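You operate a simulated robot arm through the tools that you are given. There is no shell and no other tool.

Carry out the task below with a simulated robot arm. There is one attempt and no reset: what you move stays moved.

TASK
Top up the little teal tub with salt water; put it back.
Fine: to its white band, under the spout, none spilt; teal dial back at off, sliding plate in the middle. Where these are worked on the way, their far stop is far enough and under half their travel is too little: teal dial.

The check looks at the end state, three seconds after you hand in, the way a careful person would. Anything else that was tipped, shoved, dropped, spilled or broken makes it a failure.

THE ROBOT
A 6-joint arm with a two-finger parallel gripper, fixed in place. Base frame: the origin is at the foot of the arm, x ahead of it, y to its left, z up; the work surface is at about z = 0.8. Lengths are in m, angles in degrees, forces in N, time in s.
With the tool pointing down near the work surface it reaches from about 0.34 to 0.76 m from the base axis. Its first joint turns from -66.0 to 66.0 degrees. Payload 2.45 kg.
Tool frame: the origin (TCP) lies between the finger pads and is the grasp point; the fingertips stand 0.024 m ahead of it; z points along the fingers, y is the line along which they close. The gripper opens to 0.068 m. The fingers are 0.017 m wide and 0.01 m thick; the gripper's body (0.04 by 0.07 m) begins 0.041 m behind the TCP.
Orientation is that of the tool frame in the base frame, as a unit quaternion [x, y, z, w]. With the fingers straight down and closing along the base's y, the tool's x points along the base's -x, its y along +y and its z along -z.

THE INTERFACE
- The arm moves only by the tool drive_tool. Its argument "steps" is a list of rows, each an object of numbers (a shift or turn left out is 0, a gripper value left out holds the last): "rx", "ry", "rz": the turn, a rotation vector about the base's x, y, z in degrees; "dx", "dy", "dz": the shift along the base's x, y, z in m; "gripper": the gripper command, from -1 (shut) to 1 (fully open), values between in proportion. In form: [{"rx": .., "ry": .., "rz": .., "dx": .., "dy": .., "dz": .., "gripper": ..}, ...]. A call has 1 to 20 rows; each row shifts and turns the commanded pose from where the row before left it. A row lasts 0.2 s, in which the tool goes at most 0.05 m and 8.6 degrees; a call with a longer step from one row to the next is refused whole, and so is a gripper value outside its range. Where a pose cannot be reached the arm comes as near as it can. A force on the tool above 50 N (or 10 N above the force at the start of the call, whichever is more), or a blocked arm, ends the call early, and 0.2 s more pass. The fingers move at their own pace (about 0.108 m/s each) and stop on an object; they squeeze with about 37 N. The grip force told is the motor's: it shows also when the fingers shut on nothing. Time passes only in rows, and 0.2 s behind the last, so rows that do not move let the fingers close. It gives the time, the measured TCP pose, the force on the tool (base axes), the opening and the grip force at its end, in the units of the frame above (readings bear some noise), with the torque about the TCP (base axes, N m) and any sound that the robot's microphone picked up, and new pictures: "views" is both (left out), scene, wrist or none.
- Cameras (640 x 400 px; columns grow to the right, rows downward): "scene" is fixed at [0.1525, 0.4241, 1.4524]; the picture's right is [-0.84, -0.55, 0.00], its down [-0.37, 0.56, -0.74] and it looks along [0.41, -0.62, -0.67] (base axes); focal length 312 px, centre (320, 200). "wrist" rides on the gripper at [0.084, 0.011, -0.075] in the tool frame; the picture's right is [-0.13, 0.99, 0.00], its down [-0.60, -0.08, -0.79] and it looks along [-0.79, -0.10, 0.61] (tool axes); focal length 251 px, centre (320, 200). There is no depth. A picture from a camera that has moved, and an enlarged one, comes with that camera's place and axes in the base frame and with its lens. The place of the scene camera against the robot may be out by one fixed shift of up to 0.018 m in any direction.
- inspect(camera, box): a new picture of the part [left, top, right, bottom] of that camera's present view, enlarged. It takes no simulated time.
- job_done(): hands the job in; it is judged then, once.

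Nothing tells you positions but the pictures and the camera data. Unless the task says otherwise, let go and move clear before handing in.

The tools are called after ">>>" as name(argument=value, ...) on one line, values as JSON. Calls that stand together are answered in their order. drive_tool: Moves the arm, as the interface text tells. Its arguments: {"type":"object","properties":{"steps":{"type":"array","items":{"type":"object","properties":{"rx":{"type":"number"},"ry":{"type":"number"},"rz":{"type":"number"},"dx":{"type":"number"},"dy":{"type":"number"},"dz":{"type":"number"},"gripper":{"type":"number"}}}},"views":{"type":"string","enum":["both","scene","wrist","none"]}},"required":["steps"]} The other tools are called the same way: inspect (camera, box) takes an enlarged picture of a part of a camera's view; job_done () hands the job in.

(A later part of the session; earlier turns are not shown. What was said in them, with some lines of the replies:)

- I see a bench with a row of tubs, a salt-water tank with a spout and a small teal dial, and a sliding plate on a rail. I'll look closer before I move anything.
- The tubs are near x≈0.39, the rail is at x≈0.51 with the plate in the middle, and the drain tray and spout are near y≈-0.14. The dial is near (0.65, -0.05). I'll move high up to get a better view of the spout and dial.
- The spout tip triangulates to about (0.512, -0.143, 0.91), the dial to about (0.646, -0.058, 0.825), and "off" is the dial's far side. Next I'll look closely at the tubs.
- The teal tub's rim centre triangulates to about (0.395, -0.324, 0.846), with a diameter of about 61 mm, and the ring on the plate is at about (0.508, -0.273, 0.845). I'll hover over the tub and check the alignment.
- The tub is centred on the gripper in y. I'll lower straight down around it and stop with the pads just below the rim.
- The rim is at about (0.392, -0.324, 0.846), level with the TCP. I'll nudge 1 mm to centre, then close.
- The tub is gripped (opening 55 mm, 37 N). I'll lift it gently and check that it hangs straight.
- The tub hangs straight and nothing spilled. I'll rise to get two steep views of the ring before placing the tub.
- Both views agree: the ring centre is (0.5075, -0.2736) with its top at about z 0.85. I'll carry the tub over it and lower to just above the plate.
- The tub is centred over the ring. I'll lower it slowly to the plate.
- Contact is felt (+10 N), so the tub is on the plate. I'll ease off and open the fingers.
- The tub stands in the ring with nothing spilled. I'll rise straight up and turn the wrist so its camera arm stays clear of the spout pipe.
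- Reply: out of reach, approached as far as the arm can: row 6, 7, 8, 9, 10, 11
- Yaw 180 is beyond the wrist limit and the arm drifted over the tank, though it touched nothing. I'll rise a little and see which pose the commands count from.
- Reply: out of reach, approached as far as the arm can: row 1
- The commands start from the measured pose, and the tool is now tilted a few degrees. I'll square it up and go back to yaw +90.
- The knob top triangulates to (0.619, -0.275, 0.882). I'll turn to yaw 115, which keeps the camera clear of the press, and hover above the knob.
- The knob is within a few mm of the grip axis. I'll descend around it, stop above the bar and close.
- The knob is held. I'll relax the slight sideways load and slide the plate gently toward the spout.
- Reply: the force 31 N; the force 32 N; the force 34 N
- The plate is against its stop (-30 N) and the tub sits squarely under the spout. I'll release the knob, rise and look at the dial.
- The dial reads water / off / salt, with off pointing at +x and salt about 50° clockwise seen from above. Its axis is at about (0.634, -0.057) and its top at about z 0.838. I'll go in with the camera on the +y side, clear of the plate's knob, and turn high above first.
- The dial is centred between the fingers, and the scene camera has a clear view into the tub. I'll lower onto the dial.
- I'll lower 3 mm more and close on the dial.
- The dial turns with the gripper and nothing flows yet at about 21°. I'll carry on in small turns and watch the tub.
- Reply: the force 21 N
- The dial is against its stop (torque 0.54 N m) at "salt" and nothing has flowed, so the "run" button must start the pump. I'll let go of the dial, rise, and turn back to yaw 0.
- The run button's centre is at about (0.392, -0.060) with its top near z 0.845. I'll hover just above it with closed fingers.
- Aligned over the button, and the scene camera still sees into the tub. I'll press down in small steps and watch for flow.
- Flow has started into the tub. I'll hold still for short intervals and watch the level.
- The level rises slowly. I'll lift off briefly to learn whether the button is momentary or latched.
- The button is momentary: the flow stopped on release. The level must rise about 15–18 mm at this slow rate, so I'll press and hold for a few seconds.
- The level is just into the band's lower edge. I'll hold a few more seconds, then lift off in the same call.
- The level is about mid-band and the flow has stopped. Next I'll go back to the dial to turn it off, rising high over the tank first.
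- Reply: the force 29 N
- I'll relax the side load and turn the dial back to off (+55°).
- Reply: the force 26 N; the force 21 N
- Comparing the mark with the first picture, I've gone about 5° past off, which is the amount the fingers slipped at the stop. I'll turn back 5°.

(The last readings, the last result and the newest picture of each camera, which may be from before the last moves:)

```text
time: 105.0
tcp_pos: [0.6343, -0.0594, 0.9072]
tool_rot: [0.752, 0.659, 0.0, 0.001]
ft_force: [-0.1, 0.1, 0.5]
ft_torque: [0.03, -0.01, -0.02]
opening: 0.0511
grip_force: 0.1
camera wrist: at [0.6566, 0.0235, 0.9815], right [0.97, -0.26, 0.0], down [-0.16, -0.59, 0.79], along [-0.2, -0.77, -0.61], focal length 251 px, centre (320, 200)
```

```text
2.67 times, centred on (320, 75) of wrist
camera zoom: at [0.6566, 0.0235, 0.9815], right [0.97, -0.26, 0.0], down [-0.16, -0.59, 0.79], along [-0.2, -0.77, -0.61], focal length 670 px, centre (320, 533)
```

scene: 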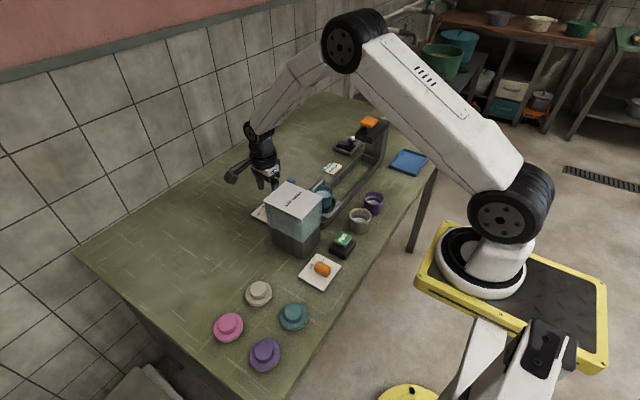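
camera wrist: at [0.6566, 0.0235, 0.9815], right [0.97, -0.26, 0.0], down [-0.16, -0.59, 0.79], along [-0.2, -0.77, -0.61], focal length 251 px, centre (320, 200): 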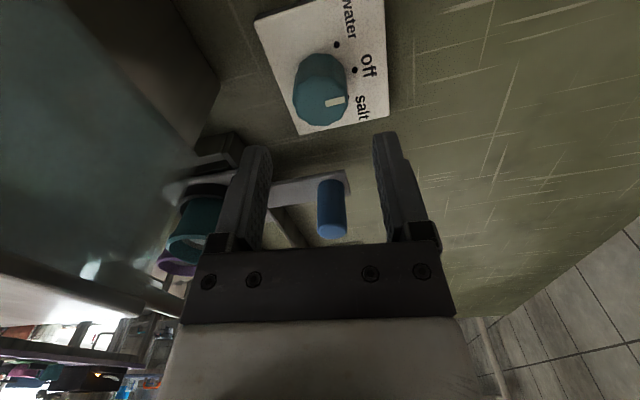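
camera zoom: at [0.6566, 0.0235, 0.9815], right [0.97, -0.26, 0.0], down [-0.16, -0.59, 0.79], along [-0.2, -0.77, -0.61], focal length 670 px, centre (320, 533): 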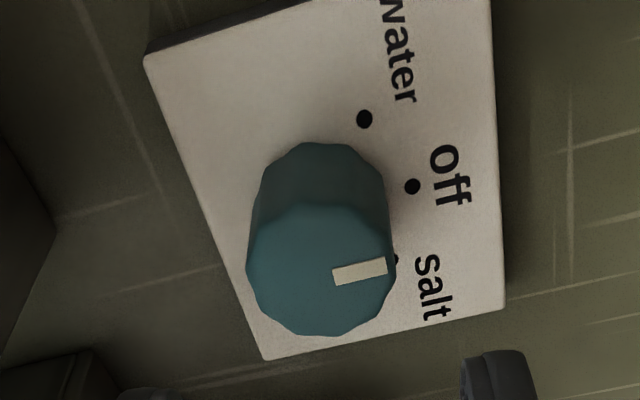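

The dial mark matches the original "off" picture. Next I'll go to the plate's knob at (0.622, -0.146) and grip it.

>>> drive_tool(steps=[{"dz": 0.03}, {"dz": 0.02, "rz": -8.5}, {"rz": -8.5, "dx": -0.003, "dy": -0.03}, {"dx": -0.004, "dy": -0.03, "gripper": 1}, {"dx": -0.0053, "dy": -0.0263}, {}], views="wrist")

>>> inspect(camera="wrist", box=[220, 30, 420, 180])

```text
time: 106.4
tcp_pos: [0.6229, -0.1458, 0.9567]
tool_rot: [0.841, 0.541, 0.0, 0.0]
ft_force: [-0.3, -0.2, -1.1]
ft_torque: [0.01, -0.02, -0.03]
opening: 0.0682
grip_force: 0.1
camera wrist: at [0.6675, -0.0728, 1.0302], right [0.85, -0.53, 0.0], down [-0.32, -0.52, 0.79], along [-0.42, -0.67, -0.61], focal length 251 px, centre (320, 200)
```

wrist: 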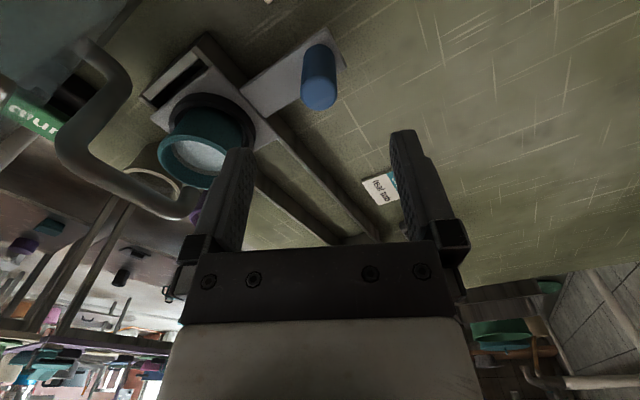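

```text
2.67 times, centred on (320, 105) of wrist
camera zoom: at [0.6675, -0.0728, 1.0302], right [0.85, -0.53, 0.0], down [-0.32, -0.52, 0.79], along [-0.42, -0.67, -0.61], focal length 670 px, centre (320, 453)
```

zoom: 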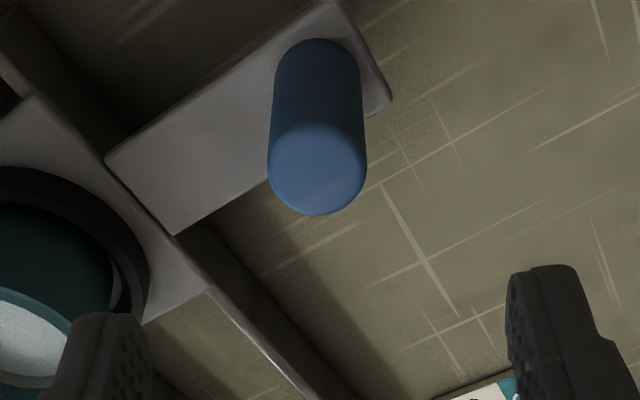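

>>> drive_tool(steps=[{"dz": -0.025}, {"dz": -0.025}, {"dz": -0.02}, {"dz": -0.0137}, {}, {"gripper": -0.4}, {"gripper": -1}, {}, {}], views="none")

>>> inspect(camera="wrist", box=[200, 80, 440, 260])

>>> inspect(camera="scene", box=[270, 140, 360, 210])

```text
time: 108.4
tcp_pos: [0.6216, -0.1459, 0.8723]
tool_rot: [0.842, 0.54, 0.0, 0.0]
ft_force: [-9.2, -0.6, 1.1]
ft_torque: [-0.25, -0.09, -0.09]
opening: 0.0234
grip_force: 39.0
```

```text
2.22 times, centred on (320, 170) of wrist
camera zoom: at [0.6665, -0.074, 0.9459], right [0.85, -0.53, 0.0], down [-0.32, -0.52, 0.79], along [-0.42, -0.67, -0.61], focal length 559 px, centre (320, 267)
```

zoom: 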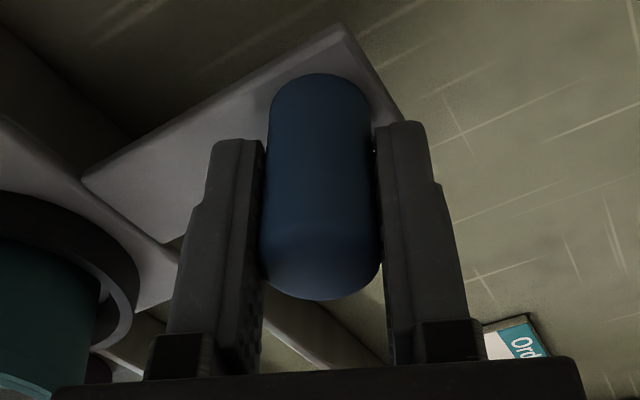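

```text
5.71 times, centred on (315, 175) of scene
camera zoom: at [0.1522, 0.4241, 1.4524], right [-0.84, -0.55, 0.0], down [-0.37, 0.56, -0.74], along [0.41, -0.62, -0.67], focal length 1782 px, centre (349, 343)
```

zoom: 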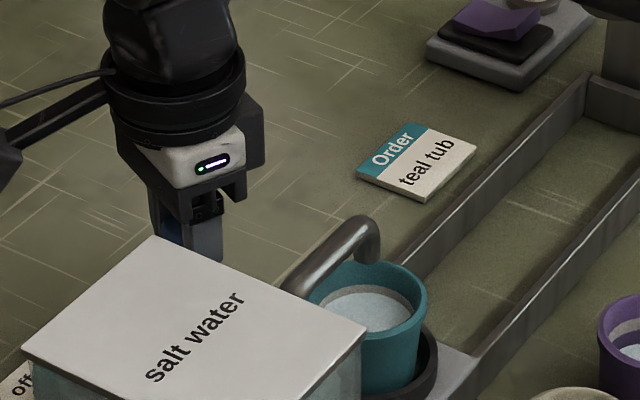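

The knob is held. I'll slide the plate gently back toward the middle (about 130 mm in -y).

>>> drive_tool(steps=[{"dy": -0.002}, {"dy": -0.004}, {"dy": -0.007}, {"dy": -0.009}, {"dy": -0.009}, {"dy": -0.009}, {"dy": -0.009}, {"dy": -0.009}, {"dy": -0.007}, {"dy": -0.004}, {"dy": -0.002}, {}], views="scene")

>>> inspect(camera="scene", box=[280, 140, 380, 210])

```text
time: 111.0
tcp_pos: [0.6218, -0.2157, 0.873]
tool_rot: [0.841, 0.541, -0.001, 0.0]
ft_force: [-7.6, 0.0, -17.3]
ft_torque: [-0.18, -0.32, -0.13]
opening: 0.0236
grip_force: 39.8
```

scene: 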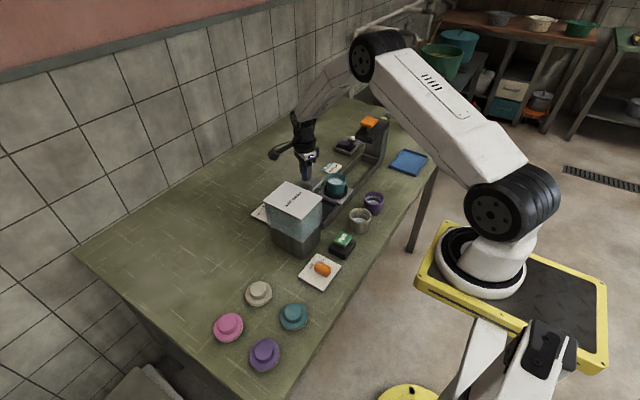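

```text
5.71 times, centred on (330, 175) of scene
camera zoom: at [0.1526, 0.424, 1.4524], right [-0.84, -0.55, 0.0], down [-0.37, 0.56, -0.74], along [0.41, -0.62, -0.67], focal length 1782 px, centre (263, 343)
```

zoom: 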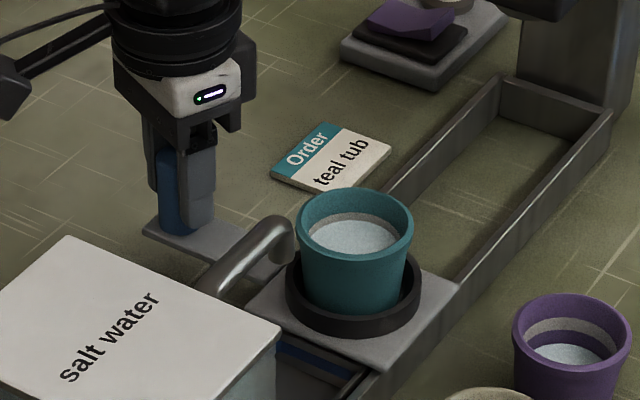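

>>> drive_tool(steps=[{"dy": -0.002}, {"dy": -0.004}, {"dy": -0.007}, {"dy": -0.009}, {"dy": -0.009}, {"dy": -0.009}, {"dy": -0.009}, {"dy": -0.006}, {"dy": -0.004}, {"dy": -0.0018}, {}], views="scene")

>>> inspect(camera="scene", box=[300, 140, 400, 210])

```text
time: 113.4
tcp_pos: [0.6228, -0.2767, 0.8723]
tool_rot: [0.841, 0.541, -0.001, -0.001]
ft_force: [-8.3, 1.7, -15.0]
ft_torque: [0.15, -0.44, -0.12]
opening: 0.0235
grip_force: 39.9
```

scene: 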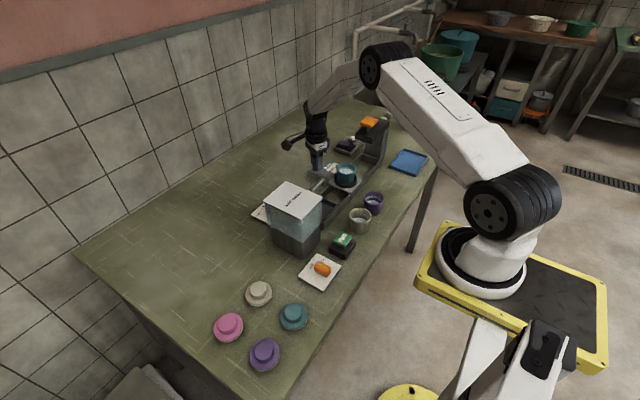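

```text
5.71 times, centred on (350, 175) of scene
camera zoom: at [0.1526, 0.424, 1.4524], right [-0.84, -0.55, 0.0], down [-0.37, 0.56, -0.74], along [0.41, -0.62, -0.67], focal length 1782 px, centre (149, 343)
```

zoom: 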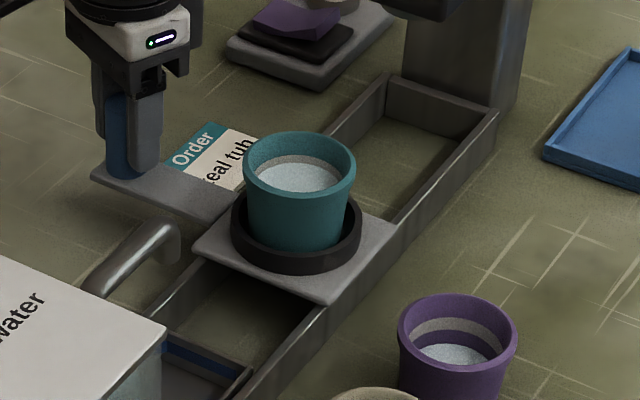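

The plate is back in the original middle position and the tub is upright with its level in the band. I'll release the knob, rise, turn to yaw 0 and hover over the tub.

>>> drive_tool(steps=[{"gripper": -0.4}, {"gripper": 0.3}, {"gripper": 1}, {"dz": 0.02}, {"dz": 0.03}, {"dz": 0.04}, {"dz": 0.04}, {"rz": 8.5}, {"rz": 8.5}, {"rz": 8.5}, {"rz": 8.5}, {"rz": 8.5}, {"rz": 8.5}, {"rz": 8.5}, {"rz": 8.5}, {}], views="none")

>>> drive_tool(steps=[{"rz": 8.5}, {"rz": 8.5}, {"rz": 8.5}, {"rz": 8.5}, {"rz": 8.5}, {"rz": 4}, {"dx": -0.03}, {"dx": -0.03}, {"dx": -0.03}, {"dx": -0.025}, {}], views="both")

>>> inspect(camera="scene", box=[300, 140, 400, 210])

>>> inspect(camera="wrist", box=[240, 0, 400, 160])

```text
time: 116.8
tcp_pos: [0.6225, -0.2767, 1.0027]
tool_rot: [0.394, 0.919, 0.0, 0.0]
ft_force: [-0.3, -0.3, -0.5]
ft_torque: [0.02, 0.04, 0.03]
opening: 0.0677
grip_force: 0.0
```

```text
time: 119.2
tcp_pos: [0.5072, -0.2793, 1.0026]
tool_rot: [0.0, 1.0, 0.001, 0.0]
ft_force: [-0.3, 0.1, 0.1]
ft_torque: [0.02, -0.01, -0.03]
opening: 0.0679
grip_force: 0.0
camera wrist: at [0.4226, -0.2675, 1.077], right [0.13, 0.99, 0.0], down [0.6, -0.08, 0.79], along [0.79, -0.1, -0.61], focal length 251 px, centre (320, 200)
```

scene: 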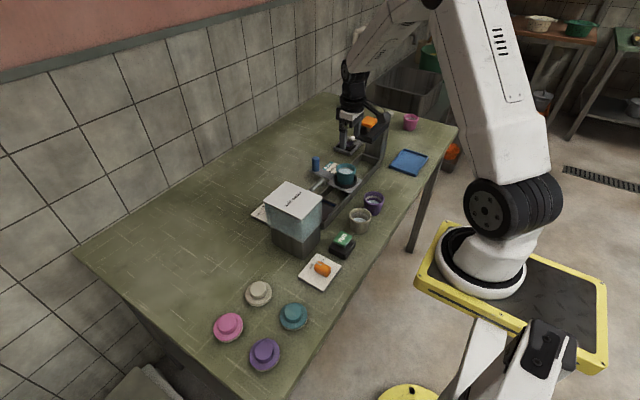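
wrist: 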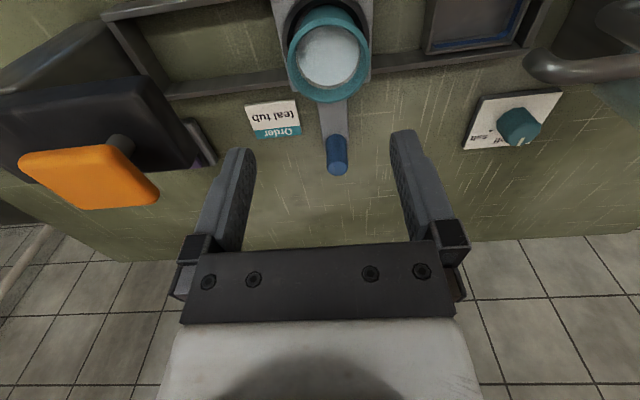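

```text
5.71 times, centred on (350, 175) of scene
camera zoom: at [0.1524, 0.4241, 1.4524], right [-0.84, -0.55, 0.0], down [-0.37, 0.56, -0.74], along [0.41, -0.62, -0.67], focal length 1782 px, centre (149, 343)
```

zoom: 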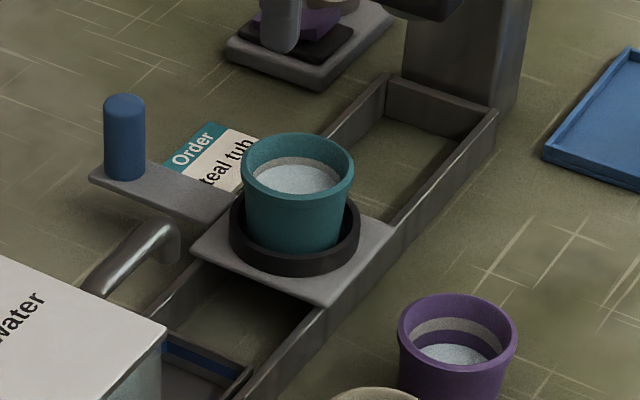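

```text
2.50 times, centred on (320, 80) of wrist
camera zoom: at [0.4226, -0.2675, 1.077], right [0.13, 0.99, 0.0], down [0.6, -0.08, 0.79], along [0.79, -0.1, -0.61], focal length 629 px, centre (320, 500)
```

zoom: 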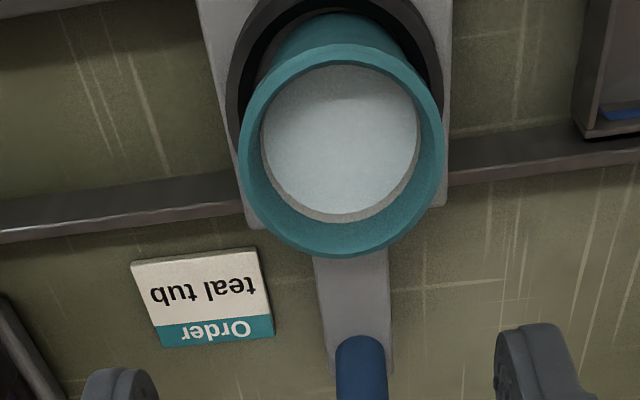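

>>> drive_tool(steps=[{"dy": 0.0065, "dz": -0.03}, {"dz": -0.03}, {"dz": -0.02}, {}], views="none")

>>> inspect(camera="wrist", box=[180, 20, 460, 220])

```text
time: 120.2
tcp_pos: [0.5077, -0.2704, 0.9217]
tool_rot: [0.0, 1.0, 0.0, 0.0]
ft_force: [-0.3, 0.5, 0.4]
ft_torque: [0.0, 0.0, -0.01]
opening: 0.0678
grip_force: 0.0
```

```text
2.00 times, centred on (320, 120) of wrist
camera zoom: at [0.4235, -0.2596, 0.9967], right [0.13, 0.99, 0.0], down [0.6, -0.08, 0.79], along [0.79, -0.1, -0.61], focal length 503 px, centre (320, 360)
```

zoom: 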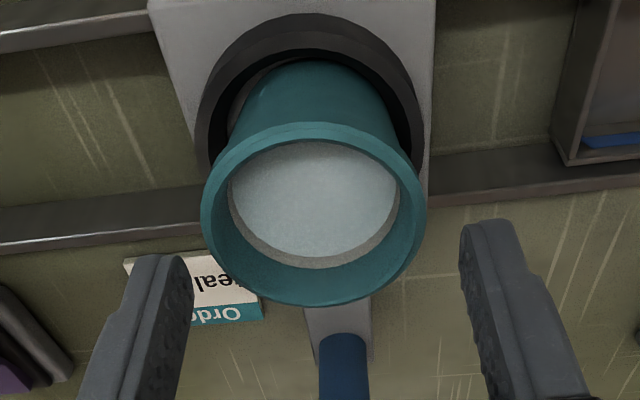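

The tub is centred within 1.5 mm. I'll correct that, descend and grip.

>>> drive_tool(steps=[{"dy": -0.0015, "dz": -0.015}, {"dz": -0.015}, {"dz": -0.011}, {}], views="none")

>>> inspect(camera="wrist", box=[160, 40, 480, 240])

```text
time: 121.2
tcp_pos: [0.5096, -0.2717, 0.8829]
tool_rot: [0.0, 1.0, 0.0, 0.0]
ft_force: [0.0, -0.3, 0.5]
ft_torque: [0.0, 0.0, -0.01]
opening: 0.068
grip_force: 0.1
```

```text
2.00 times, centred on (320, 140) of wrist
camera zoom: at [0.4244, -0.2603, 0.9557], right [0.13, 0.99, 0.0], down [0.6, -0.08, 0.79], along [0.79, -0.1, -0.61], focal length 503 px, centre (320, 320)
```

zoom: 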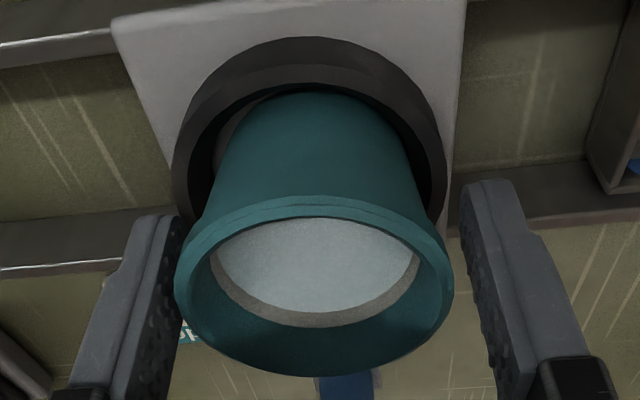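

>>> drive_tool(steps=[{"dy": -0.0015, "dz": -0.0015}, {}, {"gripper": -1}, {}, {}], views="none")

>>> inspect(camera="wrist", box=[160, 40, 480, 240])

```text
time: 122.4
tcp_pos: [0.5083, -0.2734, 0.8798]
tool_rot: [-0.001, 1.0, 0.0, -0.001]
ft_force: [0.3, -0.3, 0.1]
ft_torque: [-0.06, 0.01, 0.02]
opening: 0.055
grip_force: 36.9
```

```text
2.00 times, centred on (320, 140) of wrist
camera zoom: at [0.4239, -0.2621, 0.9543], right [0.13, 0.99, 0.0], down [0.6, -0.08, 0.79], along [0.79, -0.1, -0.61], focal length 503 px, centre (320, 320)
```

zoom: 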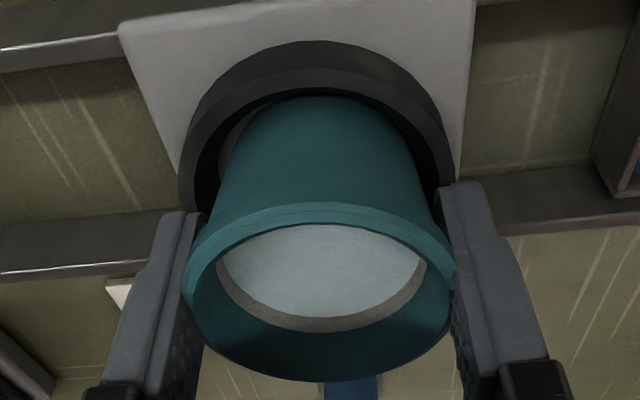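

The tub is gripped. I'll lift it slowly and carry it smoothly back above its original spot (0.392, -0.325).

>>> drive_tool(steps=[{"dz": 0.004}, {"dz": 0.008}, {"dz": 0.012}, {"dz": 0.015}, {"dz": 0.013}, {"dz": 0.008}, {"dz": 0.004}, {"dx": -0.004, "dy": -0.0018}, {"dx": -0.008, "dy": -0.0035}, {"dx": -0.012, "dy": -0.0053}, {"dx": -0.014, "dy": -0.0062}, {"dx": -0.014, "dy": -0.0062}, {"dx": -0.014, "dy": -0.0062}, {"dx": -0.014, "dy": -0.0062}, {"dx": -0.012, "dy": -0.0053}, {"dx": -0.012, "dy": -0.0053}, {"dx": -0.008, "dy": -0.0038}, {"dx": -0.004, "dy": -0.0018}, {}], views="both")

>>> inspect(camera="scene", box=[330, 130, 450, 220])

>>> inspect(camera="wrist", box=[160, 40, 480, 240])

```text
time: 126.4
tcp_pos: [0.3908, -0.3254, 0.9434]
tool_rot: [0.001, 1.0, 0.001, -0.001]
ft_force: [1.1, -0.3, -0.7]
ft_torque: [-0.01, 0.01, 0.01]
opening: 0.0546
grip_force: 36.8
camera wrist: at [0.3062, -0.3141, 1.0177], right [0.13, 0.99, 0.0], down [0.6, -0.08, 0.79], along [0.79, -0.1, -0.61], focal length 251 px, centre (320, 200)
```

scene: 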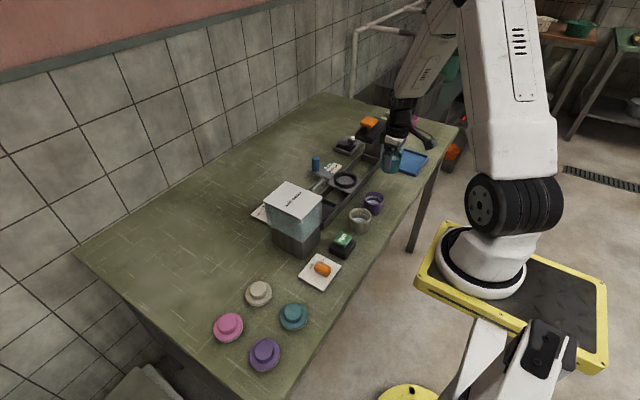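
wrist: 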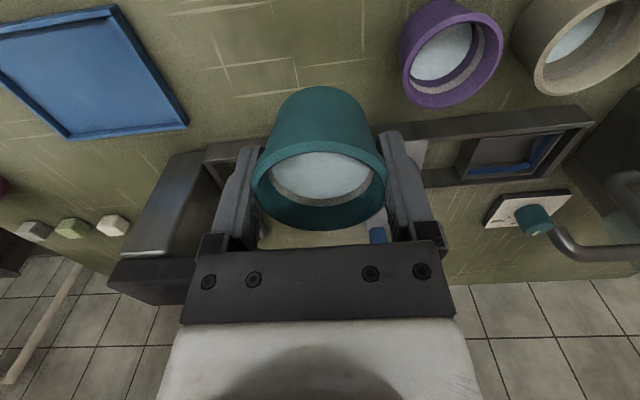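

```text
4.44 times, centred on (390, 175) of scene
camera zoom: at [0.1525, 0.4241, 1.4524], right [-0.84, -0.55, 0.0], down [-0.37, 0.56, -0.74], along [0.41, -0.62, -0.67], focal length 1386 px, centre (9, 311)
```

zoom: 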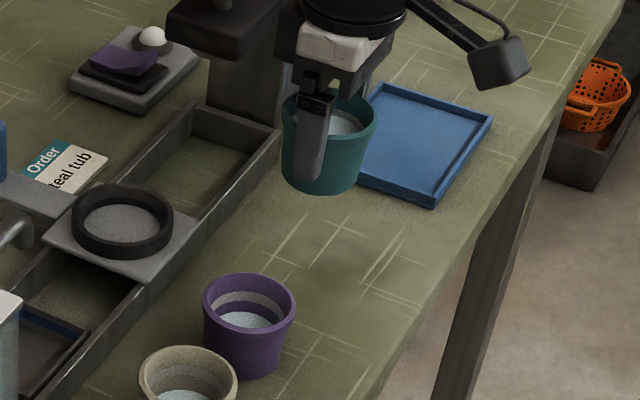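

```text
2.00 times, centred on (320, 140) of wrist
camera zoom: at [0.3062, -0.3141, 1.0177], right [0.13, 0.99, 0.0], down [0.6, -0.08, 0.79], along [0.79, -0.1, -0.61], focal length 503 px, centre (320, 320)
```

zoom: 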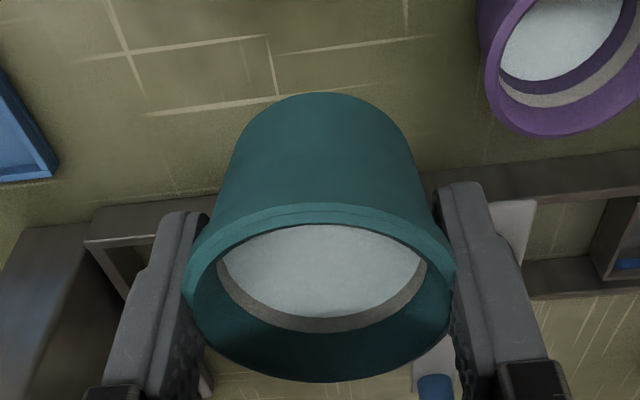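

>>> drive_tool(steps=[{"dx": 0.001, "dz": -0.005}, {"dz": -0.01}, {"dz": -0.015}, {"dz": -0.018}, {"dz": -0.018}, {"dz": -0.013}, {"dz": -0.009}, {"dz": -0.005}, {"dz": -0.003}, {}], views="none")

>>> drive_tool(steps=[{"dz": -0.001}, {"dz": -0.001}, {}], views="none")

```text
time: 128.6
tcp_pos: [0.3923, -0.3257, 0.8481]
tool_rot: [0.0, 1.0, -0.001, 0.0]
ft_force: [0.2, 0.0, -0.9]
ft_torque: [-0.02, 0.02, 0.0]
opening: 0.0544
grip_force: 37.0
```

```text
time: 129.4
tcp_pos: [0.3926, -0.325, 0.8467]
tool_rot: [0.0, 1.0, 0.0, 0.0]
ft_force: [1.1, -0.2, -1.1]
ft_torque: [0.02, -0.01, -0.01]
opening: 0.0543
grip_force: 37.1
```

>>> drive_tool(steps=[{"dz": -0.001}, {"dz": -0.001}, {}], views="none")

```text
time: 130.2
tcp_pos: [0.3933, -0.3243, 0.8451]
tool_rot: [0.0, 1.0, -0.001, 0.001]
ft_force: [0.1, -0.3, -1.8]
ft_torque: [-0.01, -0.04, 0.01]
opening: 0.0543
grip_force: 37.0
```

>>> drive_tool(steps=[{"dz": -0.001}, {"dz": -0.0005}, {}], views="none")

>>> inspect(camera="scene", box=[350, 150, 430, 210])

```text
time: 131.0
tcp_pos: [0.3928, -0.3247, 0.8426]
tool_rot: [-0.001, 1.0, 0.0, 0.0]
ft_force: [-0.6, 1.0, 4.6]
ft_torque: [-0.05, 0.07, -0.01]
opening: 0.0541
grip_force: 37.2
```

```text
6.67 times, centred on (390, 180) of scene
camera zoom: at [0.1524, 0.4242, 1.4524], right [-0.84, -0.55, 0.0], down [-0.37, 0.56, -0.74], along [0.41, -0.62, -0.67], focal length 2078 px, centre (-147, 333)
```

zoom: 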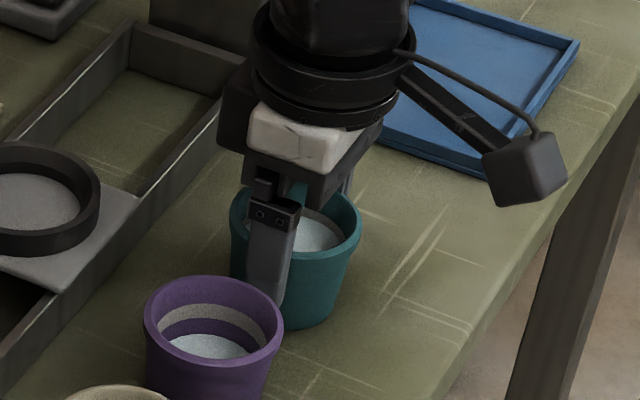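

Contact is felt on the bench (+4.6 N) and the tub matches its starting place. I'll release it gently and rise straight up.

>>> drive_tool(steps=[{"dz": 0.0003}, {"gripper": 0.3}, {"gripper": 1}, {}, {"dz": 0.01}, {"dz": 0.02}, {"dz": 0.03}, {"dz": 0.04}, {"dz": 0.04}, {"dx": -0.03, "dz": 0.02}, {"dx": -0.03}, {"dx": -0.02}, {}], views="both")

>>> inspect(camera="scene", box=[300, 140, 420, 215])

>>> inspect(camera="wrist", box=[270, 60, 430, 180])

>>> inspect(camera="scene", box=[240, 150, 440, 280])

```text
time: 133.8
tcp_pos: [0.3129, -0.3258, 1.0027]
tool_rot: [0.0, 1.0, 0.0, 0.0]
ft_force: [-0.5, -0.5, -0.6]
ft_torque: [0.01, 0.0, 0.04]
opening: 0.0681
grip_force: 0.0
camera wrist: at [0.2283, -0.3147, 1.0771], right [0.13, 0.99, 0.0], down [0.6, -0.08, 0.79], along [0.79, -0.1, -0.61], focal length 251 px, centre (320, 200)
```

scene: 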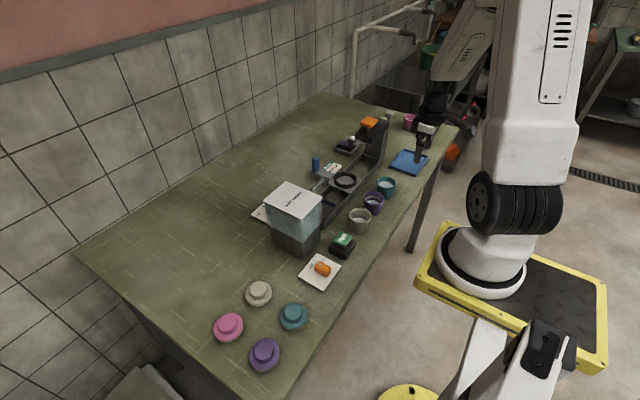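
wrist: 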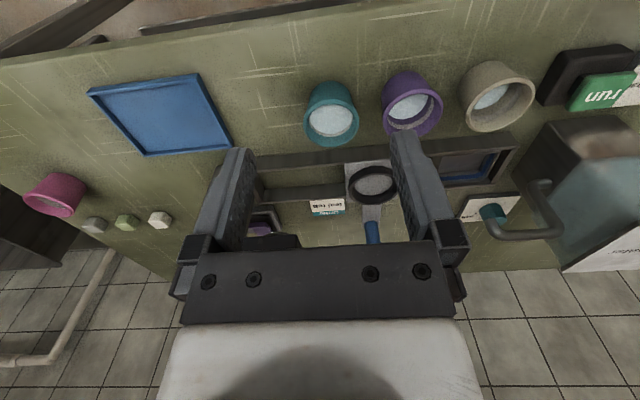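

```text
5.33 times, centred on (360, 178) of scene
camera zoom: at [0.1525, 0.4241, 1.4524], right [-0.84, -0.55, 0.0], down [-0.37, 0.56, -0.74], along [0.41, -0.62, -0.67], focal length 1663 px, centre (107, 320)
```

zoom: 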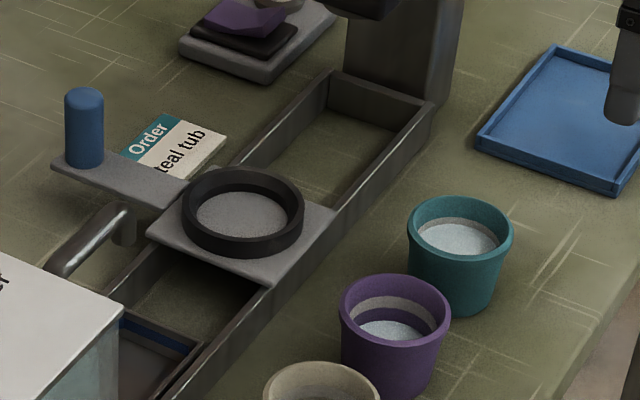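

```text
3.33 times, centred on (350, 120) of wrist
camera zoom: at [0.2283, -0.3147, 1.0771], right [0.13, 0.99, 0.0], down [0.6, -0.08, 0.79], along [0.79, -0.1, -0.61], focal length 838 px, centre (220, 467)
```

zoom: 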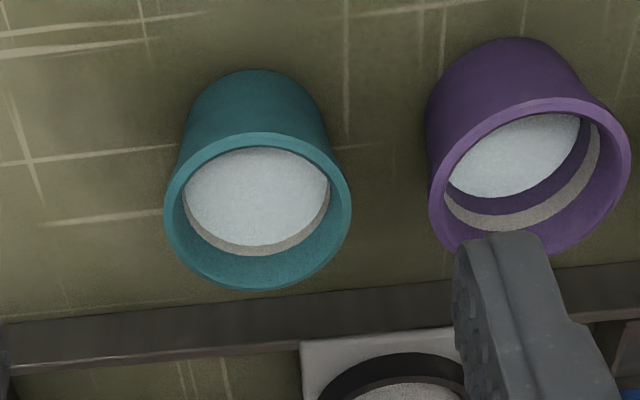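

```text
3.08 times, centred on (340, 215) of scene
camera zoom: at [0.1525, 0.4241, 1.4524], right [-0.84, -0.55, 0.0], down [-0.37, 0.56, -0.74], along [0.41, -0.62, -0.67], focal length 959 px, centre (258, 154)
```

zoom: 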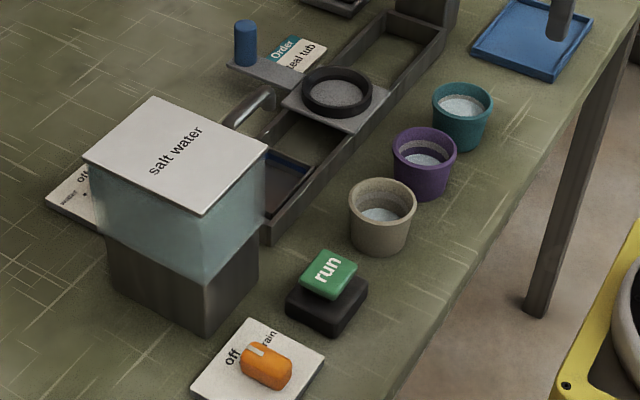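

The teal tub is back on its original spot with the level about mid-band. The dial is at off, the plate is in the middle, nothing spilled, and the arm is clear, so I'm handing in.

>>> job_done()

```text
The job is handed in.
```

The teal tub is topped up with salt water to about the middle of its white band and is back where it started. No spill shows in the pictures. The teal dial is at off, the sliding plate is in the middle, and the arm is clear of everything. I've handed the job in, but the result hasn't come back.

- **Dial choice:** the teal dial has three positions: water, off and salt. I took "salt" to mean salt water and turned it to that stop.
- **Run button:** water only flowed while I held the green "run" button, so I held it until the level reached the band.
- **Turning off:** I overshot off by about 5° and turned it back. The mark then matched the starting picture.
- **Wrist limit:** early on, one wrist turn went past the arm's reach and it drifted over the tank. It touched nothing, and I straightened it before going on.
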